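You operate a simulated robot arm through the tools that you are given. There is no shell and no other tool. Be economical: measure what you need, move in short steps, check, and stop when the job is done.

Carry out the task below with a simulated robot arm. There is one attempt and no reset: what you move stays moved.

TASK
Shut the yellow flush valve, open the black and purple ones and start the flush pump.
Fine: set the valves before you start the pump; the flow guard must not trip.

The check looks at the end state, three seconds after you hand in, the way a careful person would. Anything else that was tipped, shoved, dropped, spilled or broken makes it a failure.

THE ROBOT
A 6-joint arm with a two-finger gripper, hanging from a carriage that runs on a gantry, over the field with the corners [-2041, 168], [-2031, -1212], [69, -1197], [59, 183] (x, y) and turns from -5.864 to 6.144 rad about z. Base frame: it is fixed where the carriage stands at the start and does not move with it; the origin is on the floor, on the carriage's upright axis, x ahead of it, y to its left, z up. Readings come in mm, rad, newtons and seconds.
With the tool pointing down near the work surface it reaches from about 520 to 640 mm from the robot's upright axis, wherever it stands. Its first joint turns from -2.897 to 2.897 rad. Places, roughly: black valve [700, -400, 1000]; blue valve [700, -100, 1000]; flush pump button [800, -500, 1000]; green valve [700, -200, 1000]; meter [800, -200, 1000]; purple valve [700, -500, 1000]; red valve [700, 0, 1000]; white valve [700, -300, 1000]; yellow valve [700, -200, 1000]. Payload 2.45 kg.
Tool frame: the origin (TCP) lies between the finger pads and is the grasp point; the fingertips stand 26 mm ahead of it; z points along the fingers, y is the line along which they close. The gripper opens to 96 mm. The gripper's body begins 69 mm behind the TCP.
Orientation is that of the tool frame in the base frame, as [roll, pitch, yaw] about the fixed x, y, z axes, in that order (R = Rz(yaw) Ry(pitch) Rx(roll)). With the fingers straight down and closing along the base's y, the tool's x points along the base's -x, its y along +y and its z along -z.

THE INTERFACE
- The arm moves only by the tool arm_command. Its argument "series" is a list of rows, each a list of 3 entries, a list of its own where there are three numbers: the shift along the base's x, y, z in units of 500 mm (1.0 is 500 mm), then the turn, a rotation vector about the base's x, y, z in units of 90 degrees (1.0 is 90 degrees), then the gripper command, from -1 (fully open) to 1 (shut), values between in proportion. In form: [[[dx, dy, dz], [ax, ay, az], hand], ...]. A call has 1 to 8 rows; each row is the pose to reach, as a shift and turn from the pose commanded when the call began. A call with a number of a shift or a turn outside -1 to 1 is refused whole. Each row takes 0.2 s and may step no farther than 50 mm and 0.15 rad from the row before; otherwise, or with a gripper value out of range, the whole call is refused. A pose out of reach is approached as far as the arm can. The call stops where the force on the tool passes 50 N (or 10 N more than at its start, if that is more) or the arm is blocked; 0.2 s more then pass. The fingers move at their own pace and stop on an object; they squeeze with about 37 N. The grip force told is the motor's: it shows also when the fingers shut on nothing. Time passes only in rows, and 0.2 s behind the last, so rows that repeat a pose let the fingers close. It gives the time, the measured TCP pose, the force on the tool (base axes), the opening and the grip force at its end, in the units of the frame above (readings bear some noise), with the torque about the TCP (base axes, N m) and any sound that the robot's microphone picked up.
- Cameras (640 x 400 px; columns grow to the right, rows downward): "scene" is now at [262.5, -31.9, 1677.1]; the picture's right is [-0.48, -0.88, 0.00], its down [-0.73, 0.40, -0.56] and it looks along [0.49, -0.27, -0.83] (base axes); focal length 280 px, centre (320, 200). "wrist" rides on the gripper at [82, 3, -98] in the tool frame; the picture's right is [-0.04, 1.00, 0.00], its down [-0.73, -0.03, -0.68] and it looks along [-0.68, -0.03, 0.73] (tool axes); focal length 256 px, centre (320, 200).
- camera(camera): a new picture of that camera. No time passes.
- raise_lower(by): slides the trunk up (or, below 0, down) by that many mm; the arm and the scene camera ride with it, the base frame stays. It gives what a move gives, with no picture.
- drive_base(legs): drives the robot by 1 to 6 legs, each [ahead, left, turn to the left] in mm, mm and rad, along the robot's own axes; the way and the turn of a leg run together, so that a leg with both is an arc; at most 1500 mm and 3.142 rad a leg. The arm and the cameras ride along, it lands a little off, and it stops where it bumps. It keeps to its track: a leg is cut to what the track allows. It gives what a move gives.
- head_to(pan, tilt): turns the head with the scene camera to pan (to the left, within 2.705 rad either way) and tilt (down, from -0.506 to 1.204), counted from straight ahead of the robot. It gives what a move gives.
- probe_pixels(camera, pixels): for up to 12 pixels [column, row] of the newest picture of that camera ("zoom" is the newest enlarged one), the place [x, y, z] in the base frame of the surface seen there, good to about 2 mm. No time passes.
- enlarge(camera, box): a new picture of the part [left, top, right, bottom] of that camera's present view, enlarged. No time passes.
- sign_off(): hands the job in; it is judged then, once.

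Work in short steps. Measure before you move; look again where a grasp or a placing could have gone wrong, and mend it. You have 80 turns and 60 pictures in all, those below and enlarged ones among them. Open the gripper and draw the arm clear of the work before you hand the job in, unless the task says otherwise; then end with one line.

The tools are called after ">>>" as name(argument=value, ...) on one line, values as JSON. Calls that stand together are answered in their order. arm_command: Moves the arm, as the interface text tells. Its arguments: {"type":"object","properties":{"series":{"type":"array"}},"required":["series"]} The other tools are called the same way: raise_lower (by) slides the trunk up or down; drive_base (legs) drives the base; head_to (pan, tilt) turns the head that bears the scene camera; camera (camera) takes a picture; probe_pixels (camera, pixels) gives the place of the surface under pixels of a picture; enlarge (camera, box) takes an enlarged picture of a part of a camera's view; sign_off () hands the job in.

At the start:

```text
time_s: 0.0
tool_pos: [402.0, -188.0, 998.7]
tcp_rot: [3.141, 0.002, 3.141]
wrist_force: [0.9, -0.4, 0.5]
torque: [0.03, 0.0, 0.01]
grip_width: 95.8
finger_force: 0.0
trunk travel left (down, up): [-400.0, 202.0]
robot x, y, heading: [2.2, -1.3, -0.001]
head pan, tilt: [-0.503, 0.976]
```

scene: 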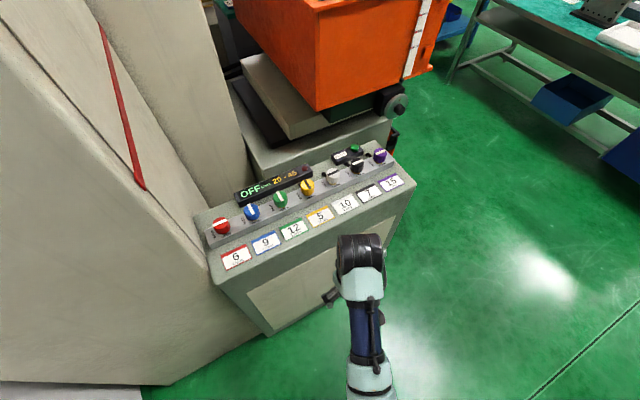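
wrist: 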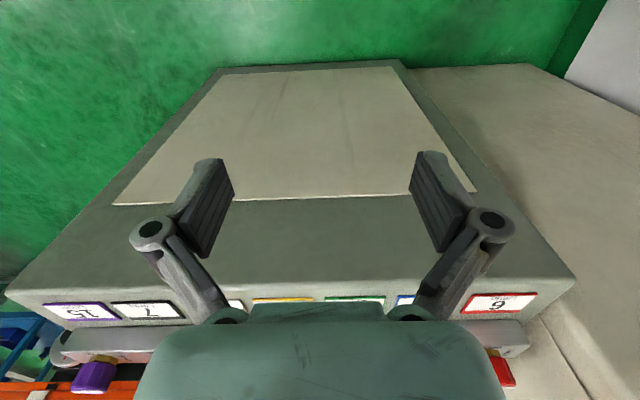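

The scene shows the valve panel around (200-410, 140-270). I enlarge it to read the valves, labels and meter.

>>> enlarge(camera="scene", box=[200, 140, 310, 270])

>>> enlarge(camera="scene", box=[290, 130, 420, 230])

```text
3.08 times, centred on (255, 205) of scene
```

zoom: 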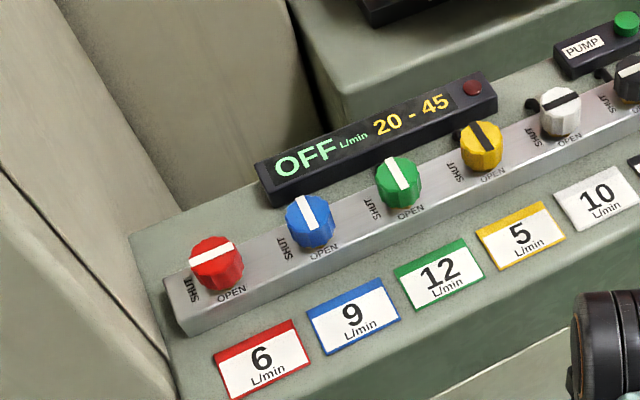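

```text
4.00 times, centred on (355, 180) of scene
```

zoom: 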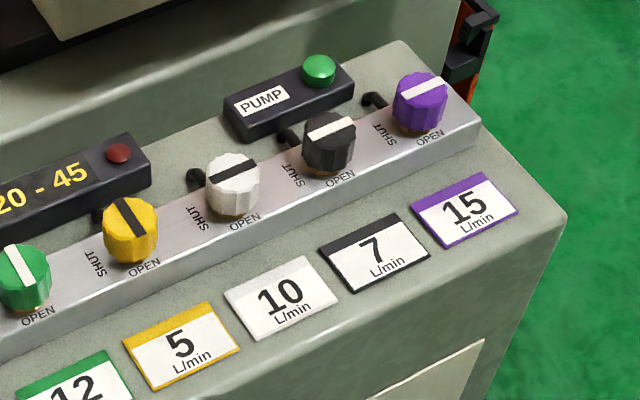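

I measure the knob tops, the button and the panel in this last zoom (purple ~(420,88), black ~(330,130), yellow ~(130,215), button (319,65)).

>>> probe_pixels(camera="zoom", pixels=[[422, 90], [330, 131], [130, 216], [233, 172], [319, 63], [372, 98], [288, 138], [196, 180], [420, 138], [455, 110], [345, 75], [20, 265]])

>>> enlarge(camera="scene", box=[325, 140, 400, 187])

```text
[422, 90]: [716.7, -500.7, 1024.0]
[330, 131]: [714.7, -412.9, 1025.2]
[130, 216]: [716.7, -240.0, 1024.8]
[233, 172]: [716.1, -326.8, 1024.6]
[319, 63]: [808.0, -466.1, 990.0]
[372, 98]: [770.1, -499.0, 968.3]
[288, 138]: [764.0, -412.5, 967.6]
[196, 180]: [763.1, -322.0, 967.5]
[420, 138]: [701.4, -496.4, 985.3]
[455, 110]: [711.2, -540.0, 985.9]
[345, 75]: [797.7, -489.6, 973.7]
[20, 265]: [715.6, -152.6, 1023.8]
```

```text
8.51 times, centred on (362, 164) of scene
```

zoom: 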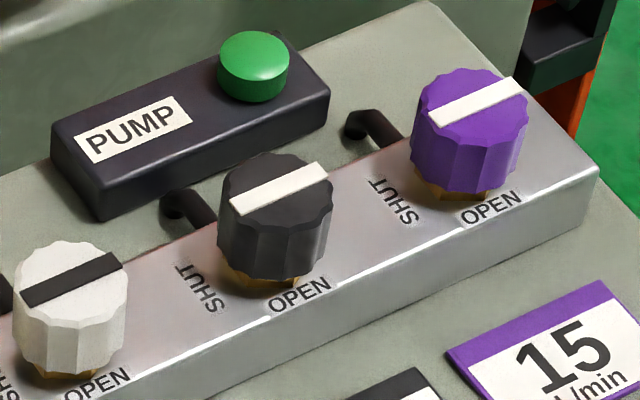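

The knob axes are near x≈716, y≈−500/−413/−240, with tops at z≈1024, about 40 mm wide and 87 mm apart; opening turns the bar from +y to −x (+90°). I raise the tool, then drive the carriage abreast of the black valve and forward.

>>> arm_command(series=[[[0, 0, 0.08], [0, 0, 0], -1], [[0, 0, 0.16], [0, 0, 0], -1], [[0, 0, 0.2], [0, 0, 0], -1]])

>>> drive_base(legs=[[0, -412, 0], [55, 0, 0]])

```text
time_s: 0.8
tool_pos: [439.3, -204.4, 1022.4]
tcp_rot: [-3.141, 0.004, 3.141]
wrist_force: [0.1, 0.1, 0.2]
torque: [0.02, 0.02, 0.0]
grip_width: 96.1
finger_force: 0.0
out of reach, approached as far as the arm can: row 1, 2, 3
trunk travel left (down, up): [-400.0, 202.0]
robot x, y, heading: [-2.5, 4.7, -0.002]
head pan, tilt: [-0.503, 0.976]
```

```text
time_s: 4.0
tool_pos: [498.1, -626.1, 1022.6]
tcp_rot: [-3.14, 0.002, -3.134]
wrist_force: [-0.1, 0.0, 0.6]
torque: [-0.01, -0.02, -0.02]
grip_width: 95.8
finger_force: 0.0
trunk travel left (down, up): [-400.0, 202.0]
robot x, y, heading: [58.2, -422.1, 0.003]
head pan, tilt: [-0.503, 0.976]
```

The arm is limited upward, so I raise the trunk by 70 mm to get clearance over the knobs before moving out.

>>> raise_lower(by=70)

```text
time_s: 5.0
tool_pos: [498.2, -625.8, 1091.5]
tcp_rot: [-3.14, 0.004, -3.133]
wrist_force: [0.1, 0.3, 1.1]
torque: [0.0, 0.02, -0.01]
grip_width: 96.0
finger_force: 0.1
trunk travel left (down, up): [-470.0, 132.0]
robot x, y, heading: [57.0, -424.1, 0.005]
head pan, tilt: [-0.503, 0.976]
```

Now at (498,−626,1091); I move toward above the black knob at (716,−413), staying high.

>>> arm_command(series=[[[0.062, 0.061, 0], [0, 0, 0], -0.5], [[0.125, 0.122, 0], [0, 0, 0], -0.5], [[0.187, 0.183, 0], [0, 0, 0], -0.5], [[0.249, 0.243, 0], [0, 0, 0], -0.5], [[0.311, 0.304, 0], [0, 0, 0], -0.5], [[0.374, 0.365, 0], [0, 0, 0], -0.5], [[0.436, 0.426, 0], [0, 0, 0], -0.5]])

>>> camera(camera="wrist")

>>> camera(camera="scene")

```text
time_s: 6.6
tool_pos: [690.0, -421.6, 1096.0]
tcp_rot: [-3.139, 0.004, -3.136]
wrist_force: [-0.4, -0.5, -0.9]
torque: [0.02, 0.02, -0.02]
grip_width: 72.3
finger_force: 0.1
out of reach, approached as far as the arm can: row 7
trunk travel left (down, up): [-470.0, 132.0]
robot x, y, heading: [54.0, -424.8, 0.006]
head pan, tilt: [-0.503, 0.976]
```

```text
54 pictures are left
```

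wrist: 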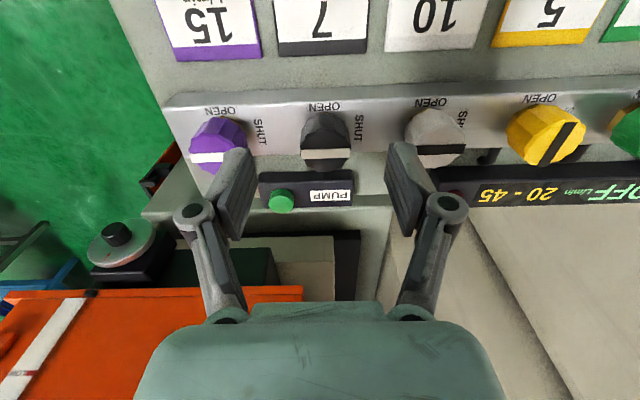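

```text
53 pictures are left
```

scene: 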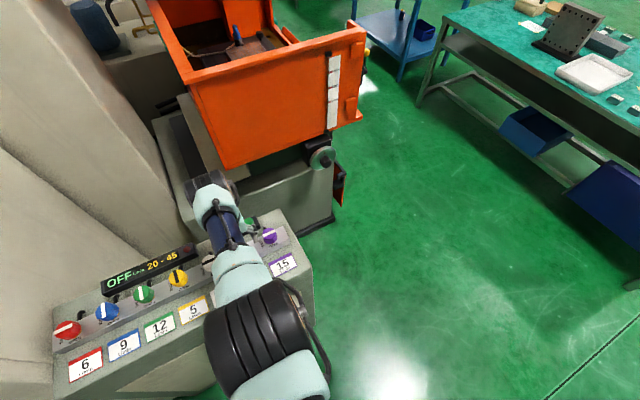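

The arm stopped at x=690 (reach limit); I drive the carriage a bit further forward and test whether a higher arm pose reaches further out.

>>> drive_base(legs=[[25, 12, 0]])

>>> arm_command(series=[[[0.03, 0, 0.08], [0, 0, 0], -0.5], [[0.06, 0, 0.14], [0, 0, 0], -0.5]])

```text
time_s: 7.5
tool_pos: [695.4, -408.6, 1096.6]
tcp_rot: [-3.139, 0.003, -3.134]
wrist_force: [0.4, 0.0, -0.3]
torque: [0.02, 0.0, 0.02]
grip_width: 72.0
finger_force: 0.0
trunk travel left (down, up): [-470.0, 132.0]
robot x, y, heading: [62.9, -411.4, 0.009]
head pan, tilt: [-0.503, 0.976]
```

```text
time_s: 8.1
tool_pos: [711.0, -406.4, 1169.5]
tcp_rot: [-3.139, 0.001, -3.134]
wrist_force: [0.4, 0.1, 0.1]
torque: [-0.02, 0.01, 0.01]
grip_width: 72.2
finger_force: 0.1
out of reach, approached as far as the arm can: row 1, 2
trunk travel left (down, up): [-470.0, 132.0]
robot x, y, heading: [58.3, -412.3, 0.005]
head pan, tilt: [-0.503, 0.976]
```

Higher gives more reach (r≈652). I go up another 90 mm with the arm, outward to x≈716, and will lower with the trunk afterwards.

>>> arm_command(series=[[[0.0, 0, 0.09], [0, 0, 0], -0.5], [[0.01, 0, 0.18], [0, 0, 0], -0.5], [[0.01, -0.013, 0.2], [0, 0, 0], -0.5], [[0.01, -0.013, 0.2], [0, 0, 0], -0.5]])

>>> raise_lower(by=-180)

>>> camera(camera="wrist")

>>> head_to(pan=0.1, tilt=1.0)

>>> camera(camera="scene")

```text
time_s: 9.1
tool_pos: [717.1, -412.6, 1267.4]
tcp_rot: [-3.139, 0.005, -3.132]
wrist_force: [-0.2, -0.4, 0.1]
torque: [-0.01, 0.02, -0.02]
grip_width: 72.0
finger_force: 0.0
trunk travel left (down, up): [-470.0, 132.0]
robot x, y, heading: [65.3, -415.1, 0.008]
head pan, tilt: [-0.503, 0.976]
```

```text
time_s: 11.1
tool_pos: [717.4, -412.1, 1086.9]
tcp_rot: [-3.139, 0.003, -3.135]
wrist_force: [0.3, 0.0, 0.3]
torque: [-0.01, -0.04, 0.02]
grip_width: 71.9
finger_force: 0.0
trunk travel left (down, up): [-290.0, 312.0]
robot x, y, heading: [60.9, -412.2, 0.006]
head pan, tilt: [-0.503, 0.976]
```

```text
52 pictures are left
```

wrist: 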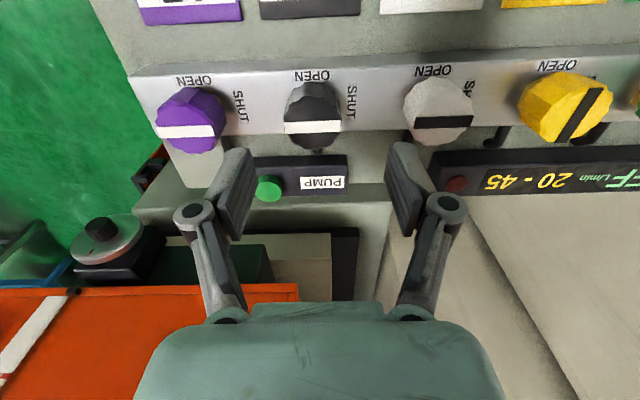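

```text
time_s: 12.1
tool_pos: [717.8, -412.1, 1086.1]
tcp_rot: [-3.141, 0.004, -3.135]
wrist_force: [-0.2, -0.3, 0.2]
torque: [0.01, 0.0, 0.02]
grip_width: 72.1
finger_force: 0.1
trunk travel left (down, up): [-290.0, 312.0]
robot x, y, heading: [58.6, -414.7, 0.006]
head pan, tilt: [0.099, 1.0]
```

```text
51 pictures are left
```

scene: 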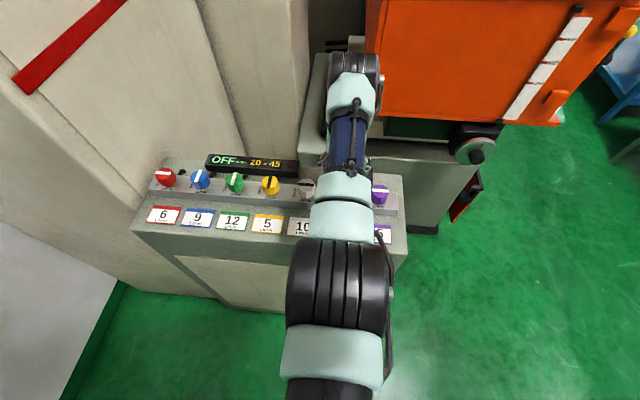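

The tool now stands over the black knob. I probe the knob edges in the wrist picture (left ~(285,115), right ~(340,115), bottom edge ~(313,148)) to fix its axis.

>>> probe_pixels(camera="wrist", pixels=[[286, 130], [340, 130], [313, 128], [313, 145], [313, 122], [313, 105], [190, 132], [160, 130], [225, 130], [313, 90], [245, 200], [268, 184]])

>>> enlarge(camera="wrist", box=[140, 60, 360, 200])

```text
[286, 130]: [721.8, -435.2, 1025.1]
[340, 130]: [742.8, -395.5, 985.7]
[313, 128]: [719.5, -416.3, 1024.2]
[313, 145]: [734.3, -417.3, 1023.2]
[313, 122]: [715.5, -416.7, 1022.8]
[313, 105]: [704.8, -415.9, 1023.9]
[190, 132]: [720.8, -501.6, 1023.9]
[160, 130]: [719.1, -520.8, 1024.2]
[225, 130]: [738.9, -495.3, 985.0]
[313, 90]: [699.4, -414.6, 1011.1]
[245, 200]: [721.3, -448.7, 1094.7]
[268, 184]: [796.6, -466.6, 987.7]
```

```text
2.86 times, centred on (250, 130) of wrist
```

zoom: 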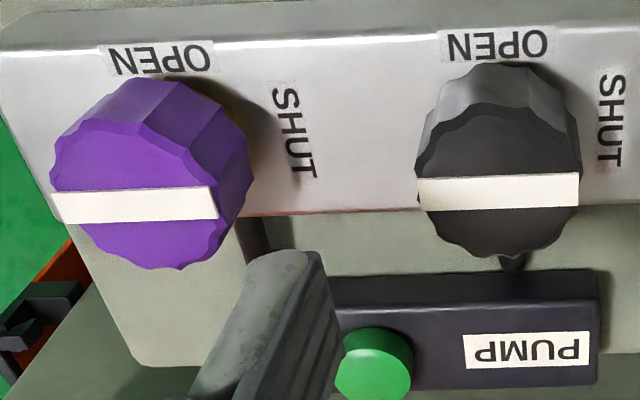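

Black axis is at ≈(718,−416), top at z 1024. I shift −4 mm in y and descend with the trunk to z≈1018.

>>> arm_command(series=[[[0, -0.008, 0], [0, 0, 0], -0.5], [[0, -0.008, 0], [0, 0, 0], -0.5]])

>>> raise_lower(by=-68)

>>> camera(camera="wrist")

```text
time_s: 12.7
tool_pos: [716.8, -416.5, 1086.2]
tcp_rot: [-3.14, 0.003, -3.135]
wrist_force: [-0.6, -0.2, -0.3]
torque: [0.01, 0.01, 0.01]
grip_width: 72.0
finger_force: 0.1
trunk travel left (down, up): [-290.0, 312.0]
robot x, y, heading: [64.6, -417.5, 0.007]
head pan, tilt: [0.099, 1.0]
```

```text
time_s: 13.7
tool_pos: [717.3, -416.0, 1018.2]
tcp_rot: [-3.14, 0.005, -3.136]
wrist_force: [0.7, -0.1, -0.2]
torque: [0.0, -0.01, -0.04]
grip_width: 71.8
finger_force: 0.1
trunk travel left (down, up): [-222.0, 380.0]
robot x, y, heading: [62.7, -412.1, 0.004]
head pan, tilt: [0.099, 1.0]
```

```text
49 pictures are left
```

wrist: 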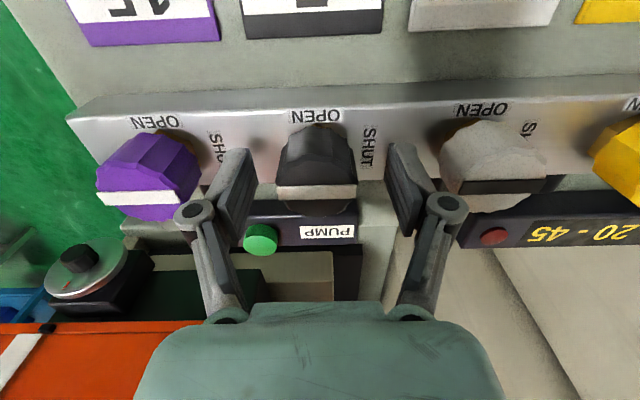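

The fingers straddle the black knob (cols 235–395, knob 278–357). I close on it.

>>> arm_command(series=[[[0, 0, 0], [0, 0, 0], 1], [[0, 0, 0], [0, 0, 0], 1], [[0, 0, 0], [0, 0, 0], 1]])

```text
time_s: 14.5
tool_pos: [717.3, -418.1, 1017.8]
tcp_rot: [-3.139, 0.003, -3.135]
wrist_force: [-2.4, -4.8, 4.3]
torque: [-0.08, 0.09, -0.03]
grip_width: 39.7
finger_force: 44.9
trunk travel left (down, up): [-222.0, 380.0]
robot x, y, heading: [57.5, -413.6, 0.008]
head pan, tilt: [0.099, 1.0]
```

Gripped at 39.7 mm. I turn +z (counterclockwise, from SHUT to OPEN) in small steps and watch the torque.

>>> arm_command(series=[[[0, 0, 0], [0, 0, 0.09], 1], [[0, 0, 0], [0, 0, 0.18], 1], [[0, 0, 0], [0, 0, 0.27], 1], [[0, 0, 0], [0, 0, 0.36], 1]])

>>> camera(camera="wrist")

```text
time_s: 15.5
tool_pos: [718.7, -417.9, 1018.8]
tcp_rot: [-3.14, 0.003, -2.565]
wrist_force: [-8.2, -7.6, 12.3]
torque: [0.04, -0.37, 0.01]
grip_width: 39.7
finger_force: 45.4
trunk travel left (down, up): [-222.0, 380.0]
robot x, y, heading: [60.8, -409.3, 0.01]
head pan, tilt: [0.099, 1.0]
```

```text
48 pictures are left
```

wrist: 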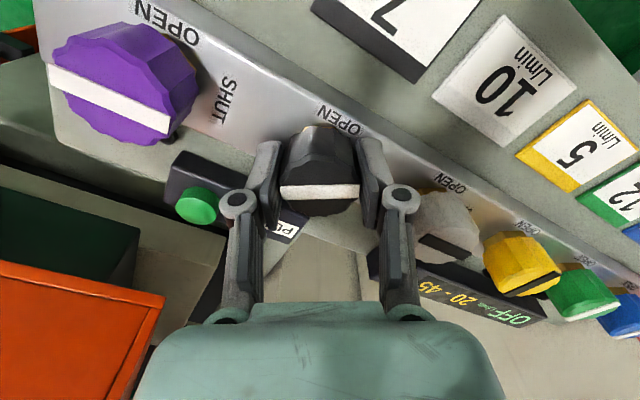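

The knob turns with the gripper (its bar stays aligned with the fingers). I turn the remaining ~57°.

>>> arm_command(series=[[[0, 0, 0], [0, 0, 0.09], 1], [[0, 0, 0], [0, 0, 0.18], 1], [[0, 0, 0], [0, 0, 0.27], 1], [[0, 0, 0], [0, 0, 0.36], 1], [[0, 0, 0], [0, 0, 0.45], 1], [[0, 0, 0], [0, 0, 0.54], 1], [[0, 0, 0], [0, 0, 0.63], 1], [[0, 0, 0], [0, 0, 0.645], 1]])

>>> camera(camera="wrist")

```text
time_s: 17.3
tool_pos: [717.7, -417.4, 1018.7]
tcp_rot: [-3.14, 0.002, -1.556]
wrist_force: [1.3, -6.7, 5.5]
torque: [0.24, 0.01, -0.53]
grip_width: 39.6
finger_force: 44.9
trunk travel left (down, up): [-222.0, 380.0]
robot x, y, heading: [62.1, -414.5, 0.01]
head pan, tilt: [0.099, 1.0]
```

```text
47 pictures are left
```

wrist: 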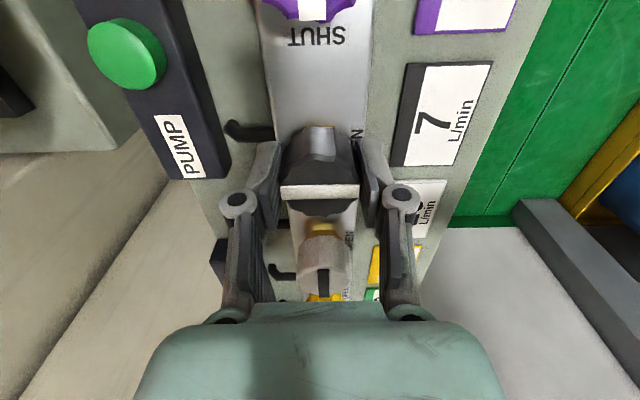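

Black is at OPEN with a stop torque of −0.53 N m. I release, and lift by trunk.

>>> arm_command(series=[[[0, 0, 0], [0, 0, 0], -0.4], [[0, 0, 0], [0, 0, 0], -0.4], [[0, 0, 0], [0, 0, 0], -0.4]])

>>> raise_lower(by=75)

>>> camera(camera="wrist")

```text
time_s: 18.1
tool_pos: [717.3, -416.1, 1018.2]
tcp_rot: [-3.14, 0.003, -1.556]
wrist_force: [0.3, 0.0, -0.8]
torque: [-0.02, 0.01, -0.01]
grip_width: 67.1
finger_force: 0.1
trunk travel left (down, up): [-222.0, 380.0]
robot x, y, heading: [58.8, -409.7, 0.007]
head pan, tilt: [0.099, 1.0]
```

```text
time_s: 19.2
tool_pos: [717.2, -414.3, 1093.5]
tcp_rot: [-3.14, 0.001, -1.554]
wrist_force: [1.0, 0.0, 0.0]
torque: [-0.02, -0.02, 0.04]
grip_width: 67.2
finger_force: 0.0
trunk travel left (down, up): [-297.0, 305.0]
robot x, y, heading: [64.7, -412.1, 0.008]
head pan, tilt: [0.099, 1.0]
```

```text
46 pictures are left
```

wrist: 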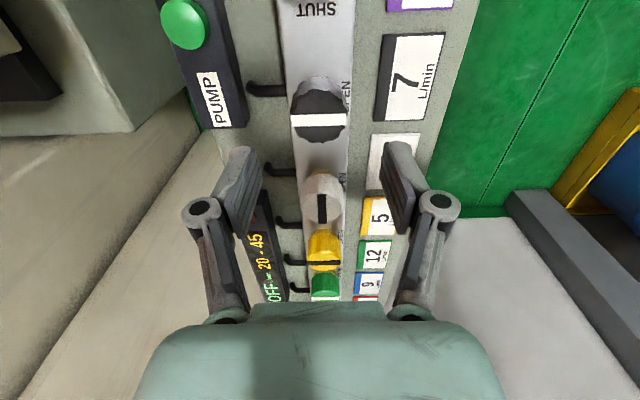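

Black's bar now points along x like the open ones. With this orientation I go to yellow next (needs −90°): drive left 174 mm, staying at this height.

>>> drive_base(legs=[[0, 174, 0]])

>>> camera(camera="wrist")

```text
time_s: 20.7
tool_pos: [716.1, -244.3, 1092.7]
tcp_rot: [-3.138, 0.001, -1.557]
wrist_force: [-0.6, -0.5, 0.4]
torque: [0.0, 0.02, 0.03]
grip_width: 67.2
finger_force: 0.0
trunk travel left (down, up): [-297.0, 305.0]
robot x, y, heading: [63.7, -242.0, 0.009]
head pan, tilt: [0.099, 1.0]
```

```text
45 pictures are left
```

wrist: 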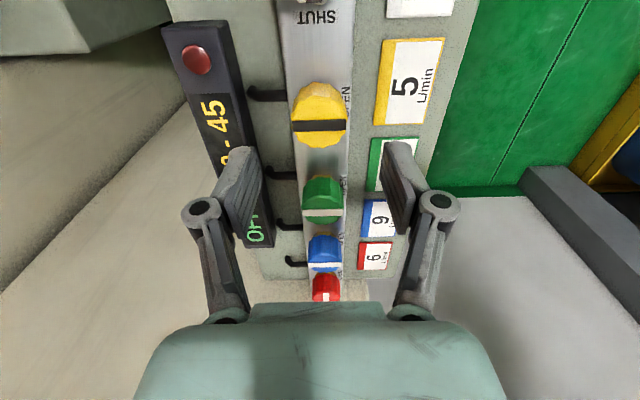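

I probe the yellow knob top (cols 294–346, rows 100–147) to center on it.

>>> probe_pixels(camera="wrist", pixels=[[297, 126], [343, 126], [320, 126], [320, 142], [320, 110], [240, 185], [320, 104]])

```text
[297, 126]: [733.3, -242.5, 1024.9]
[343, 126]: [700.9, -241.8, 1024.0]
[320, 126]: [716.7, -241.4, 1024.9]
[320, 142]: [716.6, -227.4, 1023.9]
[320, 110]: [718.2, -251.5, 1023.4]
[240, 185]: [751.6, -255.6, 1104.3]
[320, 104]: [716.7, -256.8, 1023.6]
```

Yellow axis is at (717,−241.5). I shift +3 mm in y and check the gap to the display box.

>>> arm_command(series=[[[0.002, 0.006, 0], [0, 0, 0], -0.4], [[0.002, 0.006, 0], [0, 0, 0], -0.4]])

>>> probe_pixels(camera="wrist", pixels=[[228, 80], [238, 130], [240, 140], [265, 95]])

```text
time_s: 21.3
tool_pos: [716.1, -241.6, 1091.6]
tcp_rot: [-3.139, 0.002, -1.56]
wrist_force: [0.6, 0.2, 0.2]
torque: [0.01, 0.0, 0.02]
grip_width: 67.1
finger_force: 0.0
trunk travel left (down, up): [-297.0, 305.0]
robot x, y, heading: [61.9, -237.8, 0.008]
head pan, tilt: [0.099, 1.0]
```

```text
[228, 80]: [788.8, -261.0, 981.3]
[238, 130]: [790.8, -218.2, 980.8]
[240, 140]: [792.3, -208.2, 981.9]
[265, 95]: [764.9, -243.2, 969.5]
```

The box edge is at x≈788, well clear. I descend 74 mm and close on yellow.

>>> raise_lower(by=-74)

>>> arm_command(series=[[[0, 0, 0], [0, 0, 0], 1], [[0, 0, 0], [0, 0, 0], 1], [[0, 0, 0], [0, 0, 0], 1]])

```text
time_s: 22.4
tool_pos: [715.5, -240.6, 1018.8]
tcp_rot: [-3.141, 0.002, -1.559]
wrist_force: [-0.2, -0.6, -0.9]
torque: [-0.06, 0.01, 0.0]
grip_width: 67.3
finger_force: 0.0
trunk travel left (down, up): [-223.0, 379.0]
robot x, y, heading: [63.4, -240.6, 0.006]
head pan, tilt: [0.099, 1.0]
```

```text
time_s: 23.2
tool_pos: [718.0, -242.5, 1019.1]
tcp_rot: [-3.14, 0.002, -1.559]
wrist_force: [0.7, 0.3, 0.4]
torque: [-0.01, -0.09, -0.02]
grip_width: 39.8
finger_force: 45.0
trunk travel left (down, up): [-223.0, 379.0]
robot x, y, heading: [66.1, -241.9, 0.005]
head pan, tilt: [0.099, 1.0]
```

Gripped; now turn −90° (OPEN to SHUT) in two calls.

>>> arm_command(series=[[[0, 0, 0], [0, 0, -0.09], 1], [[0, 0, 0], [0, 0, -0.18], 1], [[0, 0, 0], [0, 0, -0.27], 1], [[0, 0, 0], [0, 0, -0.36], 1], [[0, 0, 0], [0, 0, -0.45], 1], [[0, 0, 0], [0, 0, -0.54], 1]])

>>> arm_command(series=[[[0, 0, 0], [0, 0, -0.09], 1], [[0, 0, 0], [0, 0, -0.18], 1], [[0, 0, 0], [0, 0, -0.27], 1], [[0, 0, 0], [0, 0, -0.36], 1], [[0, 0, 0], [0, 0, -0.45], 1], [[0, 0, 0], [0, 0, -0.475], 1]])

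>>> camera(camera="wrist")

```text
time_s: 24.6
tool_pos: [716.6, -241.4, 1018.2]
tcp_rot: [-3.14, 0.004, -2.409]
wrist_force: [-2.0, 0.8, 5.6]
torque: [-0.1, 0.27, -0.01]
grip_width: 39.5
finger_force: 44.8
trunk travel left (down, up): [-223.0, 379.0]
robot x, y, heading: [63.2, -239.4, 0.005]
head pan, tilt: [0.099, 1.0]
```

```text
time_s: 26.1
tool_pos: [715.8, -241.3, 1019.7]
tcp_rot: [-3.14, 0.004, 3.129]
wrist_force: [1.4, 1.6, 1.4]
torque: [0.04, -0.46, 0.6]
grip_width: 39.5
finger_force: 44.9
trunk travel left (down, up): [-223.0, 379.0]
robot x, y, heading: [61.3, -237.6, 0.006]
head pan, tilt: [0.099, 1.0]
```

```text
44 pictures are left
```

wrist: 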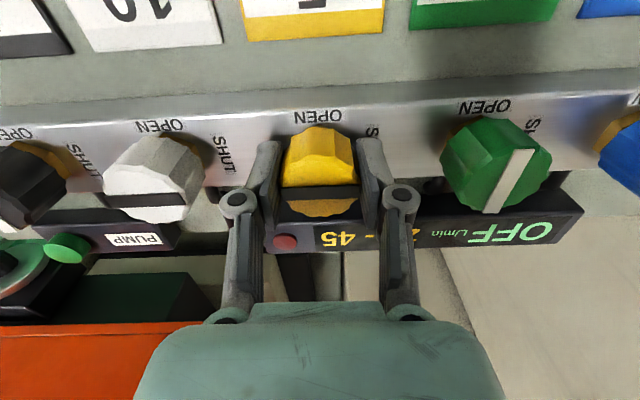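

Yellow's bar lies along y with stop torque +0.6: shut. I release, lift, and drive 261 mm right to purple.

>>> arm_command(series=[[[0, 0, 0], [0, 0, 0], -0.4], [[0, 0, 0], [0, 0, 0], -0.4], [[0, 0, 0], [0, 0, 0], -0.4]])

>>> raise_lower(by=75)

>>> drive_base(legs=[[0, -261, 0]])

>>> camera(camera="wrist")

```text
time_s: 26.9
tool_pos: [714.4, -241.6, 1017.9]
tcp_rot: [-3.14, 0.002, 3.129]
wrist_force: [-0.1, -0.6, -0.7]
torque: [0.0, -0.03, 0.0]
grip_width: 67.1
finger_force: 0.0
trunk travel left (down, up): [-223.0, 379.0]
robot x, y, heading: [60.1, -235.8, 0.005]
head pan, tilt: [0.099, 1.0]
```

```text
time_s: 28.0
tool_pos: [715.2, -242.2, 1092.8]
tcp_rot: [-3.141, 0.002, 3.129]
wrist_force: [0.2, 0.4, -0.1]
torque: [-0.01, -0.01, -0.03]
grip_width: 66.9
finger_force: 0.0
trunk travel left (down, up): [-298.0, 304.0]
robot x, y, heading: [63.2, -241.1, 0.006]
head pan, tilt: [0.099, 1.0]
```

```text
time_s: 29.9
tool_pos: [715.7, -512.7, 1093.2]
tcp_rot: [-3.139, 0.003, 3.122]
wrist_force: [-0.1, -0.3, -0.2]
torque: [0.03, 0.03, 0.06]
grip_width: 67.1
finger_force: 0.1
trunk travel left (down, up): [-298.0, 304.0]
robot x, y, heading: [64.8, -506.5, -0.005]
head pan, tilt: [0.099, 1.0]
```

```text
43 pictures are left
```

wrist: 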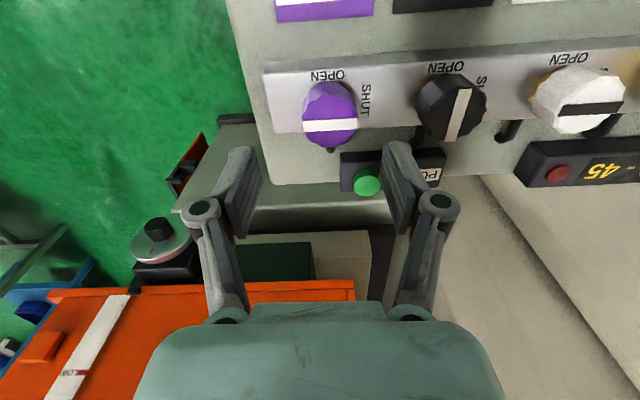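

I probe the purple knob top (cols 303–358, rows 103–148) and the button.

>>> probe_pixels(camera="wrist", pixels=[[305, 126], [355, 123], [330, 125], [330, 143], [330, 107], [366, 183], [357, 183], [376, 183], [366, 174], [366, 160], [343, 165]])

```text
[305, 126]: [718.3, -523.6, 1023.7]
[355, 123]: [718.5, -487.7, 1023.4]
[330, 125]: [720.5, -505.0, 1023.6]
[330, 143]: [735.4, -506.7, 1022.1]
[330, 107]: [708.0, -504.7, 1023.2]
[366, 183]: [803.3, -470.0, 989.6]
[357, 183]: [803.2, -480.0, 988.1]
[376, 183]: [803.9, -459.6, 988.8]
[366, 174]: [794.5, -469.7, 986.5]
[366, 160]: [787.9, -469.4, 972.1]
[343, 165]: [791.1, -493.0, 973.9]
```

Purple axis ≈(718,−504). I shift by (+2,+8.5) mm, descend and close.

>>> arm_command(series=[[[0.004, 0.017, 0], [0, 0, 0], -0.4], [[0.004, 0.017, 0], [0, 0, 0], -0.4]])

>>> raise_lower(by=-75)

>>> arm_command(series=[[[0, 0, 0], [0, 0, 0], 1], [[0, 0, 0], [0, 0, 0], 1], [[0, 0, 0], [0, 0, 0], 1]])

```text
time_s: 30.5
tool_pos: [718.4, -504.3, 1094.0]
tcp_rot: [-3.139, 0.003, 3.123]
wrist_force: [0.6, 0.2, -0.3]
torque: [-0.01, 0.01, 0.01]
grip_width: 67.2
finger_force: 0.1
trunk travel left (down, up): [-298.0, 304.0]
robot x, y, heading: [62.6, -506.9, -0.001]
head pan, tilt: [0.099, 1.0]
```

```text
time_s: 31.6
tool_pos: [718.1, -503.7, 1020.2]
tcp_rot: [-3.14, 0.002, 3.122]
wrist_force: [0.3, 0.4, 0.4]
torque: [-0.01, -0.02, -0.03]
grip_width: 67.2
finger_force: 0.1
trunk travel left (down, up): [-223.0, 379.0]
robot x, y, heading: [62.4, -505.5, -0.003]
head pan, tilt: [0.099, 1.0]
```

```text
time_s: 32.4
tool_pos: [718.4, -505.2, 1019.2]
tcp_rot: [-3.137, 0.003, 3.124]
wrist_force: [-2.0, -6.0, 5.4]
torque: [-0.11, 0.12, -0.03]
grip_width: 39.8
finger_force: 45.4
trunk travel left (down, up): [-223.0, 379.0]
robot x, y, heading: [59.6, -506.3, -0.004]
head pan, tilt: [0.099, 1.0]
```

Gripped; I turn +90° in two calls (total ~1.017 units).

>>> arm_command(series=[[[0, 0, 0], [0, 0, 0.09], 1], [[0, 0, 0], [0, 0, 0.18], 1], [[0, 0, 0], [0, 0, 0.27], 1], [[0, 0, 0], [0, 0, 0.36], 1], [[0, 0, 0], [0, 0, 0.45], 1], [[0, 0, 0], [0, 0, 0.54], 1]])

>>> arm_command(series=[[[0, 0, 0], [0, 0, 0.09], 1], [[0, 0, 0], [0, 0, 0.18], 1], [[0, 0, 0], [0, 0, 0.27], 1], [[0, 0, 0], [0, 0, 0.36], 1], [[0, 0, 0], [0, 0, 0.45], 1], [[0, 0, 0], [0, 0, 0.48], 1]])

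>>> camera(camera="wrist")

```text
time_s: 33.8
tool_pos: [719.3, -505.5, 1018.1]
tcp_rot: [-3.138, 0.002, -2.309]
wrist_force: [4.1, -9.1, -3.0]
torque: [0.5, -0.7, -0.05]
grip_width: 39.4
finger_force: 44.9
trunk travel left (down, up): [-223.0, 379.0]
robot x, y, heading: [61.0, -505.8, -0.004]
head pan, tilt: [0.099, 1.0]
```

```text
time_s: 35.2
tool_pos: [717.2, -505.4, 1018.5]
tcp_rot: [-3.14, 0.002, -1.556]
wrist_force: [-4.2, -7.6, 7.7]
torque: [-0.52, 0.15, -0.52]
grip_width: 39.7
finger_force: 45.5
trunk travel left (down, up): [-223.0, 379.0]
robot x, y, heading: [61.5, -504.6, -0.005]
head pan, tilt: [0.099, 1.0]
```

```text
42 pictures are left
```

wrist: 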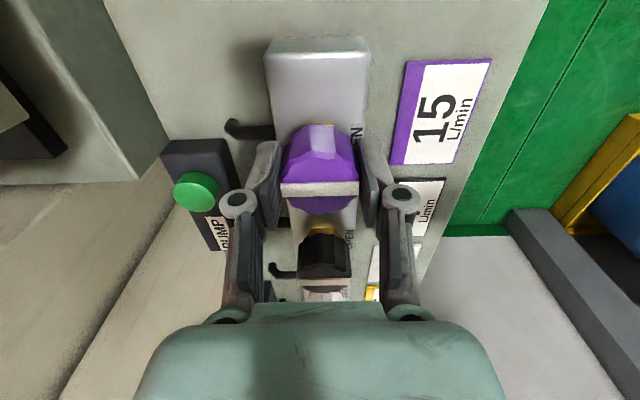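

Purple is open (stop torque −0.52). I release, lift, and verify all valves after moving up.

>>> arm_command(series=[[[0, 0, 0], [0, 0, 0], -0.4], [[0, 0, 0], [0, 0, 0], -0.4], [[0, 0, 0], [0, 0, 0], -0.4]])

>>> raise_lower(by=110)

>>> arm_command(series=[[[0, 0, 0], [0, 0, -0.09], 1], [[0, 0, 0], [0, 0, -0.18], 1], [[0, 0, 0], [0, 0, -0.27], 1], [[0, 0, 0], [0, 0, -0.36], 1], [[0, 0, 0], [0, 0, -0.45], 1], [[0, 0, 0], [0, 0, -0.54], 1]])

>>> arm_command(series=[[[0, 0, 0], [0, 0, -0.09], 1], [[0, 0, 0], [0, 0, -0.18], 1], [[0, 0, 0], [0, 0, -0.27], 1], [[0, 0, 0], [0, 0, -0.36], 1], [[0, 0, 0], [0, 0, -0.45], 1], [[0, 0, 0], [0, 0, -0.47], 1]])

>>> drive_base(legs=[[5, 37, 0]])

>>> camera(camera="wrist")

>>> camera(camera="scene")

```text
time_s: 36.0
tool_pos: [719.1, -504.0, 1020.2]
tcp_rot: [-3.14, 0.003, -1.559]
wrist_force: [0.0, -0.5, 0.3]
torque: [0.03, 0.0, 0.01]
grip_width: 67.2
finger_force: 0.0
trunk travel left (down, up): [-223.0, 379.0]
robot x, y, heading: [65.3, -506.7, -0.001]
head pan, tilt: [0.099, 1.0]
```

```text
time_s: 37.4
tool_pos: [718.5, -504.8, 1128.6]
tcp_rot: [-3.141, 0.004, -1.559]
wrist_force: [-0.3, -0.7, 1.1]
torque: [0.02, 0.0, 0.01]
grip_width: 67.5
finger_force: 0.0
trunk travel left (down, up): [-333.0, 269.0]
robot x, y, heading: [61.3, -506.4, -0.006]
head pan, tilt: [0.099, 1.0]
```

```text
time_s: 38.8
tool_pos: [718.4, -504.1, 1130.0]
tcp_rot: [-3.139, 0.002, -2.409]
wrist_force: [-0.4, 0.6, 0.2]
torque: [-0.04, 0.01, -0.03]
grip_width: 0.1
finger_force: 28.4
trunk travel left (down, up): [-333.0, 269.0]
robot x, y, heading: [63.5, -505.4, -0.001]
head pan, tilt: [0.099, 1.0]
```

```text
time_s: 40.2
tool_pos: [719.0, -503.8, 1127.6]
tcp_rot: [3.141, 0.005, 3.137]
wrist_force: [0.6, -0.2, 0.2]
torque: [0.01, 0.0, -0.02]
grip_width: 0.0
finger_force: 28.3
trunk travel left (down, up): [-333.0, 269.0]
robot x, y, heading: [59.7, -502.0, -0.002]
head pan, tilt: [0.099, 1.0]
```

```text
time_s: 41.1
tool_pos: [719.4, -467.5, 1128.8]
tcp_rot: [-3.14, 0.005, 3.139]
wrist_force: [-0.2, 0.0, 0.9]
torque: [0.0, 0.0, 0.0]
grip_width: 0.0
finger_force: 28.7
trunk travel left (down, up): [-333.0, 269.0]
robot x, y, heading: [65.4, -470.1, -0.001]
head pan, tilt: [0.099, 1.0]
```

```text
41 pictures are left
```

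wrist: 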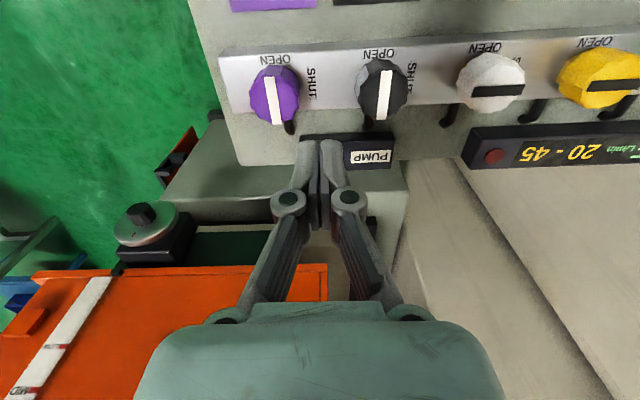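

```text
40 pictures are left
```

scene: 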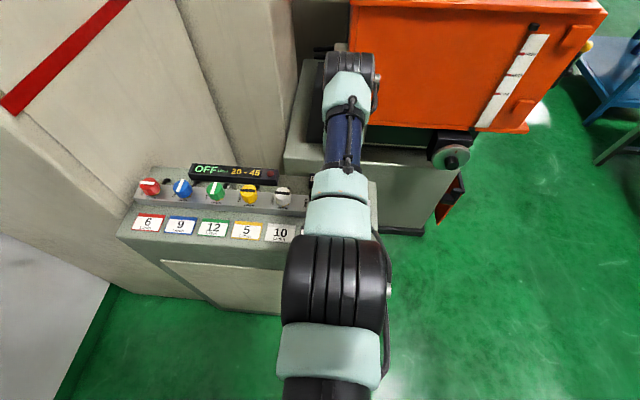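

Valves look set. I check clearance of the orange hopper behind (scene (400,90), (420,5)) and the exact bar alignments (black and purple bars in the wrist picture).

>>> probe_pixels(camera="scene", pixels=[[400, 100], [420, 12], [420, 60], [390, 130], [350, 60], [350, 85], [352, 130]])

>>> probe_pixels(camera="wrist", pixels=[[271, 80], [277, 120], [387, 74], [382, 116], [380, 80], [590, 86], [620, 85]])

>>> enlarge(camera="wrist", box=[220, 30, 440, 170])

```text
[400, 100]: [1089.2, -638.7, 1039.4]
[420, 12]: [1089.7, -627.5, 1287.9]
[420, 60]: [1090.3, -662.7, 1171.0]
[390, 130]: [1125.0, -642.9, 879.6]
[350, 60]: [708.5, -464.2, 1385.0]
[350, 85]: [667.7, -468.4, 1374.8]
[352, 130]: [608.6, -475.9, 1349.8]
```

```text
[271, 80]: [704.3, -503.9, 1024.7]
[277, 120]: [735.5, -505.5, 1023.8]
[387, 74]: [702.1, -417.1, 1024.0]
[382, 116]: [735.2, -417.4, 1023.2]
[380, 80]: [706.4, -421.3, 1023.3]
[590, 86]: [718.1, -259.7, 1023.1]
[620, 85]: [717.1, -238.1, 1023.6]
```

```text
2.86 times, centred on (330, 100) of wrist
```

zoom: 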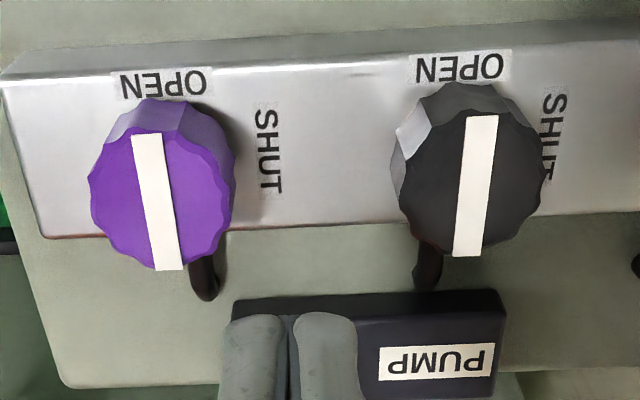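

Bars are exactly aligned, and the hopper is 280 mm beyond. I tilt the tool 30° outward, then move out toward x≈790 staying high.

>>> arm_command(series=[[[0, 0, 0], [0, -0.085, 0], 1], [[0.02, 0, 0], [0, -0.17, 0], 1], [[0.06, 0, 0], [0, -0.255, 0], 1], [[0.1, 0, 0], [0, -0.34, 0], 1], [[0.142, -0.002, 0], [0, -0.34, 0], 1], [[0.142, -0.002, 0], [0, -0.34, 0], 1]])

>>> camera(camera="wrist")

```text
time_s: 42.5
tool_pos: [791.8, -469.2, 1129.0]
tcp_rot: [-3.141, 0.536, 3.139]
wrist_force: [0.5, -0.1, -0.2]
torque: [0.01, -0.02, -0.02]
grip_width: 0.0
finger_force: 28.0
trunk travel left (down, up): [-333.0, 269.0]
robot x, y, heading: [63.3, -469.6, -0.001]
head pan, tilt: [0.099, 1.0]
```

```text
38 pictures are left
```

wrist: 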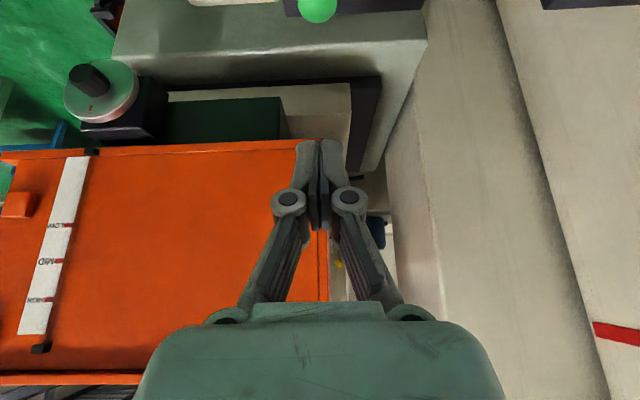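

Reach is fine. I probe the button here (318,8) for its center before lowering.

>>> probe_pixels(camera="wrist", pixels=[[318, 3], [303, 5], [333, 5], [318, 15], [318, 10]])

>>> raise_lower(by=-85)

>>> camera(camera="wrist")

>>> camera(camera="scene")

```text
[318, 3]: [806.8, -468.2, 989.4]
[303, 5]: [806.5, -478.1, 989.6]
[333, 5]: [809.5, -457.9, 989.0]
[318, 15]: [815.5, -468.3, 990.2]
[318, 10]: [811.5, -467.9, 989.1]
```

```text
time_s: 43.7
tool_pos: [791.8, -469.0, 1045.9]
tcp_rot: [-3.141, 0.539, 3.138]
wrist_force: [0.4, 0.3, -0.2]
torque: [-0.02, 0.03, 0.02]
grip_width: 0.0
finger_force: 28.5
trunk travel left (down, up): [-248.0, 354.0]
robot x, y, heading: [64.2, -468.1, 0.002]
head pan, tilt: [0.099, 1.0]
```

```text
37 pictures are left
```

wrist: 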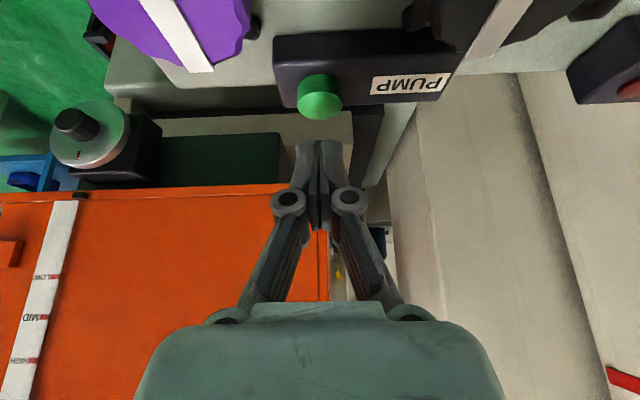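

```text
36 pictures are left
```

scene: 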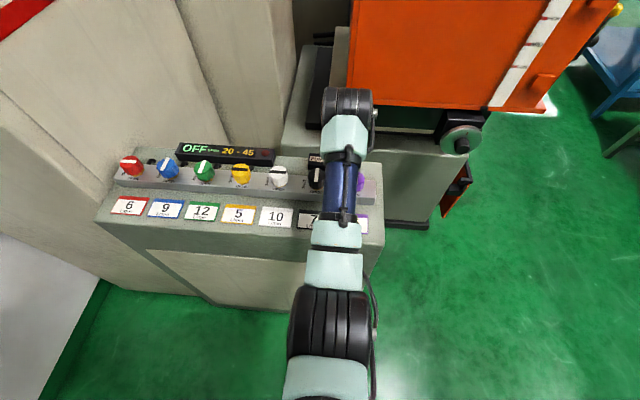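

Tip is at ≈(805,−469,1023); the button top is at (808,−468,990). I shift +6 mm in x and come down to just above it.

>>> arm_command(series=[[[0.012, 0.002, 0], [0, 0, 0], 1], [[0.012, 0.002, -0.02], [0, 0, 0], 1], [[0.012, 0.002, -0.042], [0, 0, 0], 1], [[0.012, 0.002, -0.042], [0, 0, 0], 1]])

>>> camera(camera="wrist")

```text
time_s: 44.7
tool_pos: [796.9, -469.1, 1025.3]
tcp_rot: [-3.141, 0.535, 3.14]
wrist_force: [0.0, 0.2, 0.2]
torque: [-0.03, -0.01, 0.0]
grip_width: 0.0
finger_force: 28.9
trunk travel left (down, up): [-248.0, 354.0]
robot x, y, heading: [63.0, -471.7, -0.004]
head pan, tilt: [0.099, 1.0]
```

```text
35 pictures are left
```

wrist: 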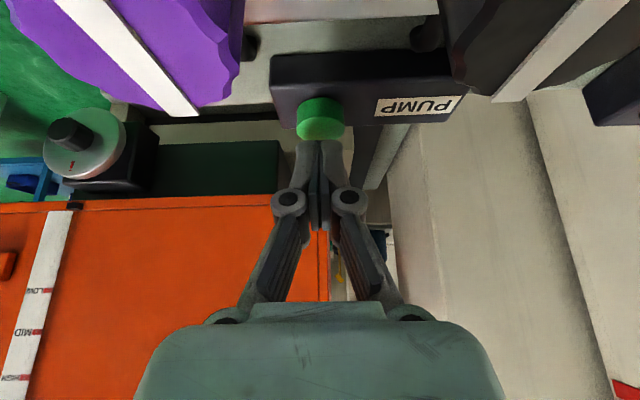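

The tip is just above the button (320,118). I press down in small steps.

>>> arm_command(series=[[[0, 0.002, -0.008], [0, 0, 0], 1], [[0, 0.002, -0.014], [0, 0, 0], 1], [[0, 0.002, -0.018], [0, 0, 0], 1], [[0, 0.002, -0.022], [0, 0, 0], 1]])

>>> camera(camera="wrist")

>>> enlarge(camera="scene", box=[160, 130, 290, 200])

```text
time_s: 45.7
tool_pos: [796.0, -467.6, 1012.2]
tcp_rot: [3.14, 0.538, 3.138]
wrist_force: [-1.6, -0.1, 3.6]
torque: [0.01, 0.04, -0.01]
grip_width: 6.1
finger_force: 28.6
trunk travel left (down, up): [-248.0, 354.0]
robot x, y, heading: [66.0, -469.3, -0.003]
head pan, tilt: [0.099, 1.0]
```

```text
34 pictures are left
```

wrist: 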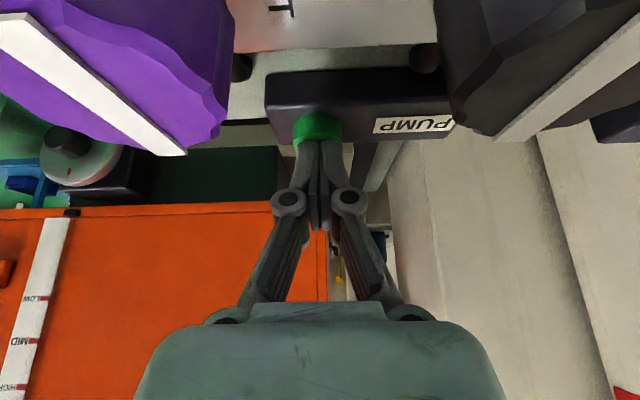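

```text
4.92 times, centred on (225, 165) of scene
```

zoom: 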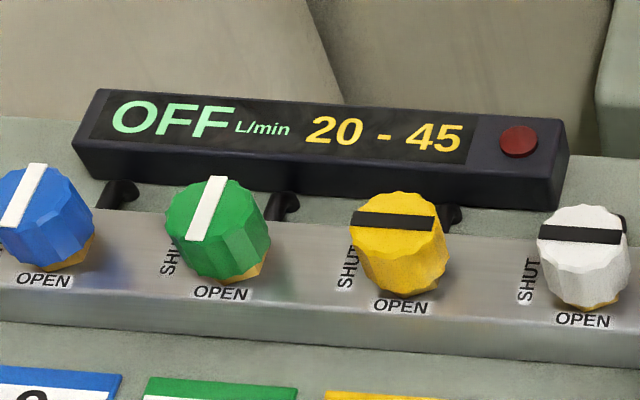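

Light contact (3.6 N), display still OFF. I press a few mm further.

>>> arm_command(series=[[[0, 0, -0.004], [0, 0, 0], 1], [[0, 0, -0.008], [0, 0, 0], 1]])

>>> enlarge(camera="scene", box=[160, 130, 290, 200])

```text
time_s: 46.3
tool_pos: [796.8, -468.1, 1009.4]
tcp_rot: [3.141, 0.539, 3.139]
wrist_force: [-3.1, 0.9, 7.1]
torque: [0.03, 0.1, -0.01]
grip_width: 5.7
finger_force: 29.0
trunk travel left (down, up): [-248.0, 354.0]
robot x, y, heading: [63.2, -469.4, 0.002]
head pan, tilt: [0.099, 1.0]
heard: click
```

```text
4.92 times, centred on (225, 165) of scene
```

zoom: 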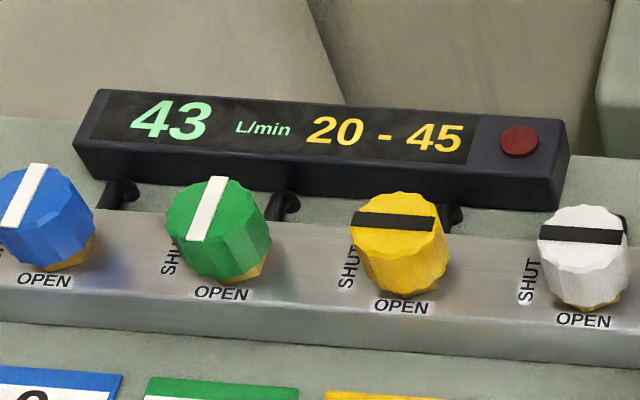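

A click was heard and the meter reads 43 L/min, within 20–45. I lift off straight up and then back away.

>>> arm_command(series=[[[0, 0, 0.02], [0, 0, 0], 1], [[0, 0, 0.06], [0, 0, 0], 1]])

>>> raise_lower(by=120)

>>> drive_base(legs=[[-300, 0, 0]])

>>> arm_command(series=[[[0, 0, 0], [0, 0, 0], -1], [[0, 0, 0], [0, 0, 0], -1], [[0, 0, 0], [0, 0, 0], -1], [[0, 0, 0], [0, 0, 0], -1]])

>>> camera(camera="scene")

```text
time_s: 46.9
tool_pos: [797.2, -468.7, 1037.0]
tcp_rot: [3.141, 0.536, 3.14]
wrist_force: [-0.3, 0.5, 0.2]
torque: [-0.03, -0.02, -0.04]
grip_width: 0.2
finger_force: 28.7
trunk travel left (down, up): [-248.0, 354.0]
robot x, y, heading: [63.5, -471.4, -0.005]
head pan, tilt: [0.099, 1.0]
```

```text
time_s: 48.4
tool_pos: [797.9, -469.4, 1157.0]
tcp_rot: [3.141, 0.536, 3.14]
wrist_force: [0.1, -0.3, 0.2]
torque: [0.02, 0.02, 0.0]
grip_width: 0.0
finger_force: 28.4
trunk travel left (down, up): [-368.0, 234.0]
robot x, y, heading: [61.7, -469.8, -0.007]
head pan, tilt: [0.099, 1.0]
```

```text
time_s: 50.4
tool_pos: [505.6, -472.4, 1158.8]
tcp_rot: [-3.141, 0.538, 3.132]
wrist_force: [0.4, 0.2, 0.9]
torque: [0.0, -0.01, 0.02]
grip_width: 0.0
finger_force: 28.8
trunk travel left (down, up): [-368.0, 234.0]
robot x, y, heading: [-223.9, -467.5, -0.006]
head pan, tilt: [0.099, 1.0]
```

```text
time_s: 51.4
tool_pos: [506.4, -472.9, 1157.5]
tcp_rot: [3.141, 0.537, 3.131]
wrist_force: [0.1, 0.2, -0.2]
torque: [0.04, 0.0, 0.01]
grip_width: 95.9
finger_force: 0.1
trunk travel left (down, up): [-368.0, 234.0]
robot x, y, heading: [-226.2, -465.6, -0.007]
head pan, tilt: [0.099, 1.0]
```

```text
31 pictures are left
```

scene: 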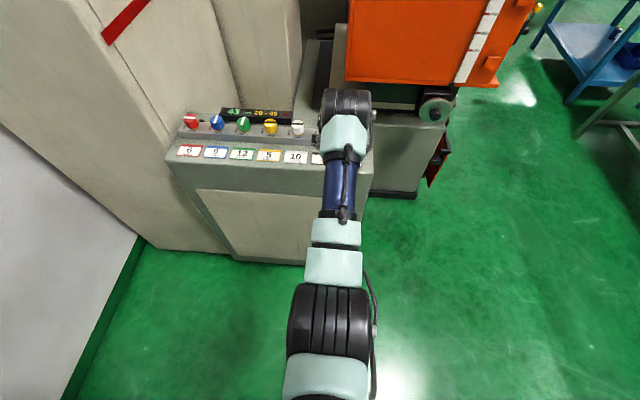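

The arm is clear; one last enlarged look at the meter and valves (180–380, 95–170).

>>> enlarge(camera="scene", box=[170, 95, 310, 175])

>>> camera(camera="wrist")

```text
4.57 times, centred on (240, 135) of scene
```

zoom: 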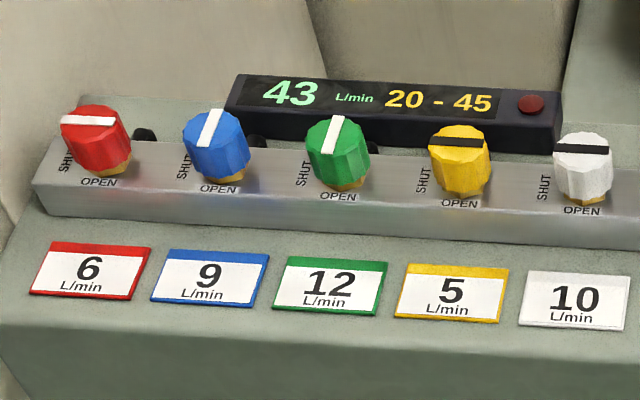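

```text
29 pictures are left
```

wrist: 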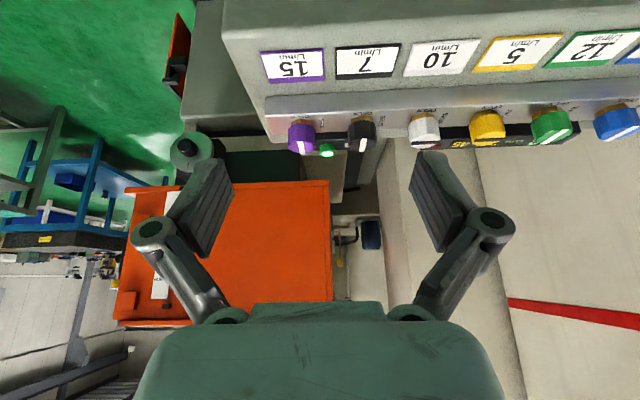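

The pump runs at 43 L/min, the guard lamp is dark, and the valves are as asked; I hand in.

>>> sign_off()

```text
The job is handed in.
```

The yellow valve is shut, the black and purple valves are open, and the flush pump is running at 43 L/min, inside the 20–45 range, with the flow guard not tripped.
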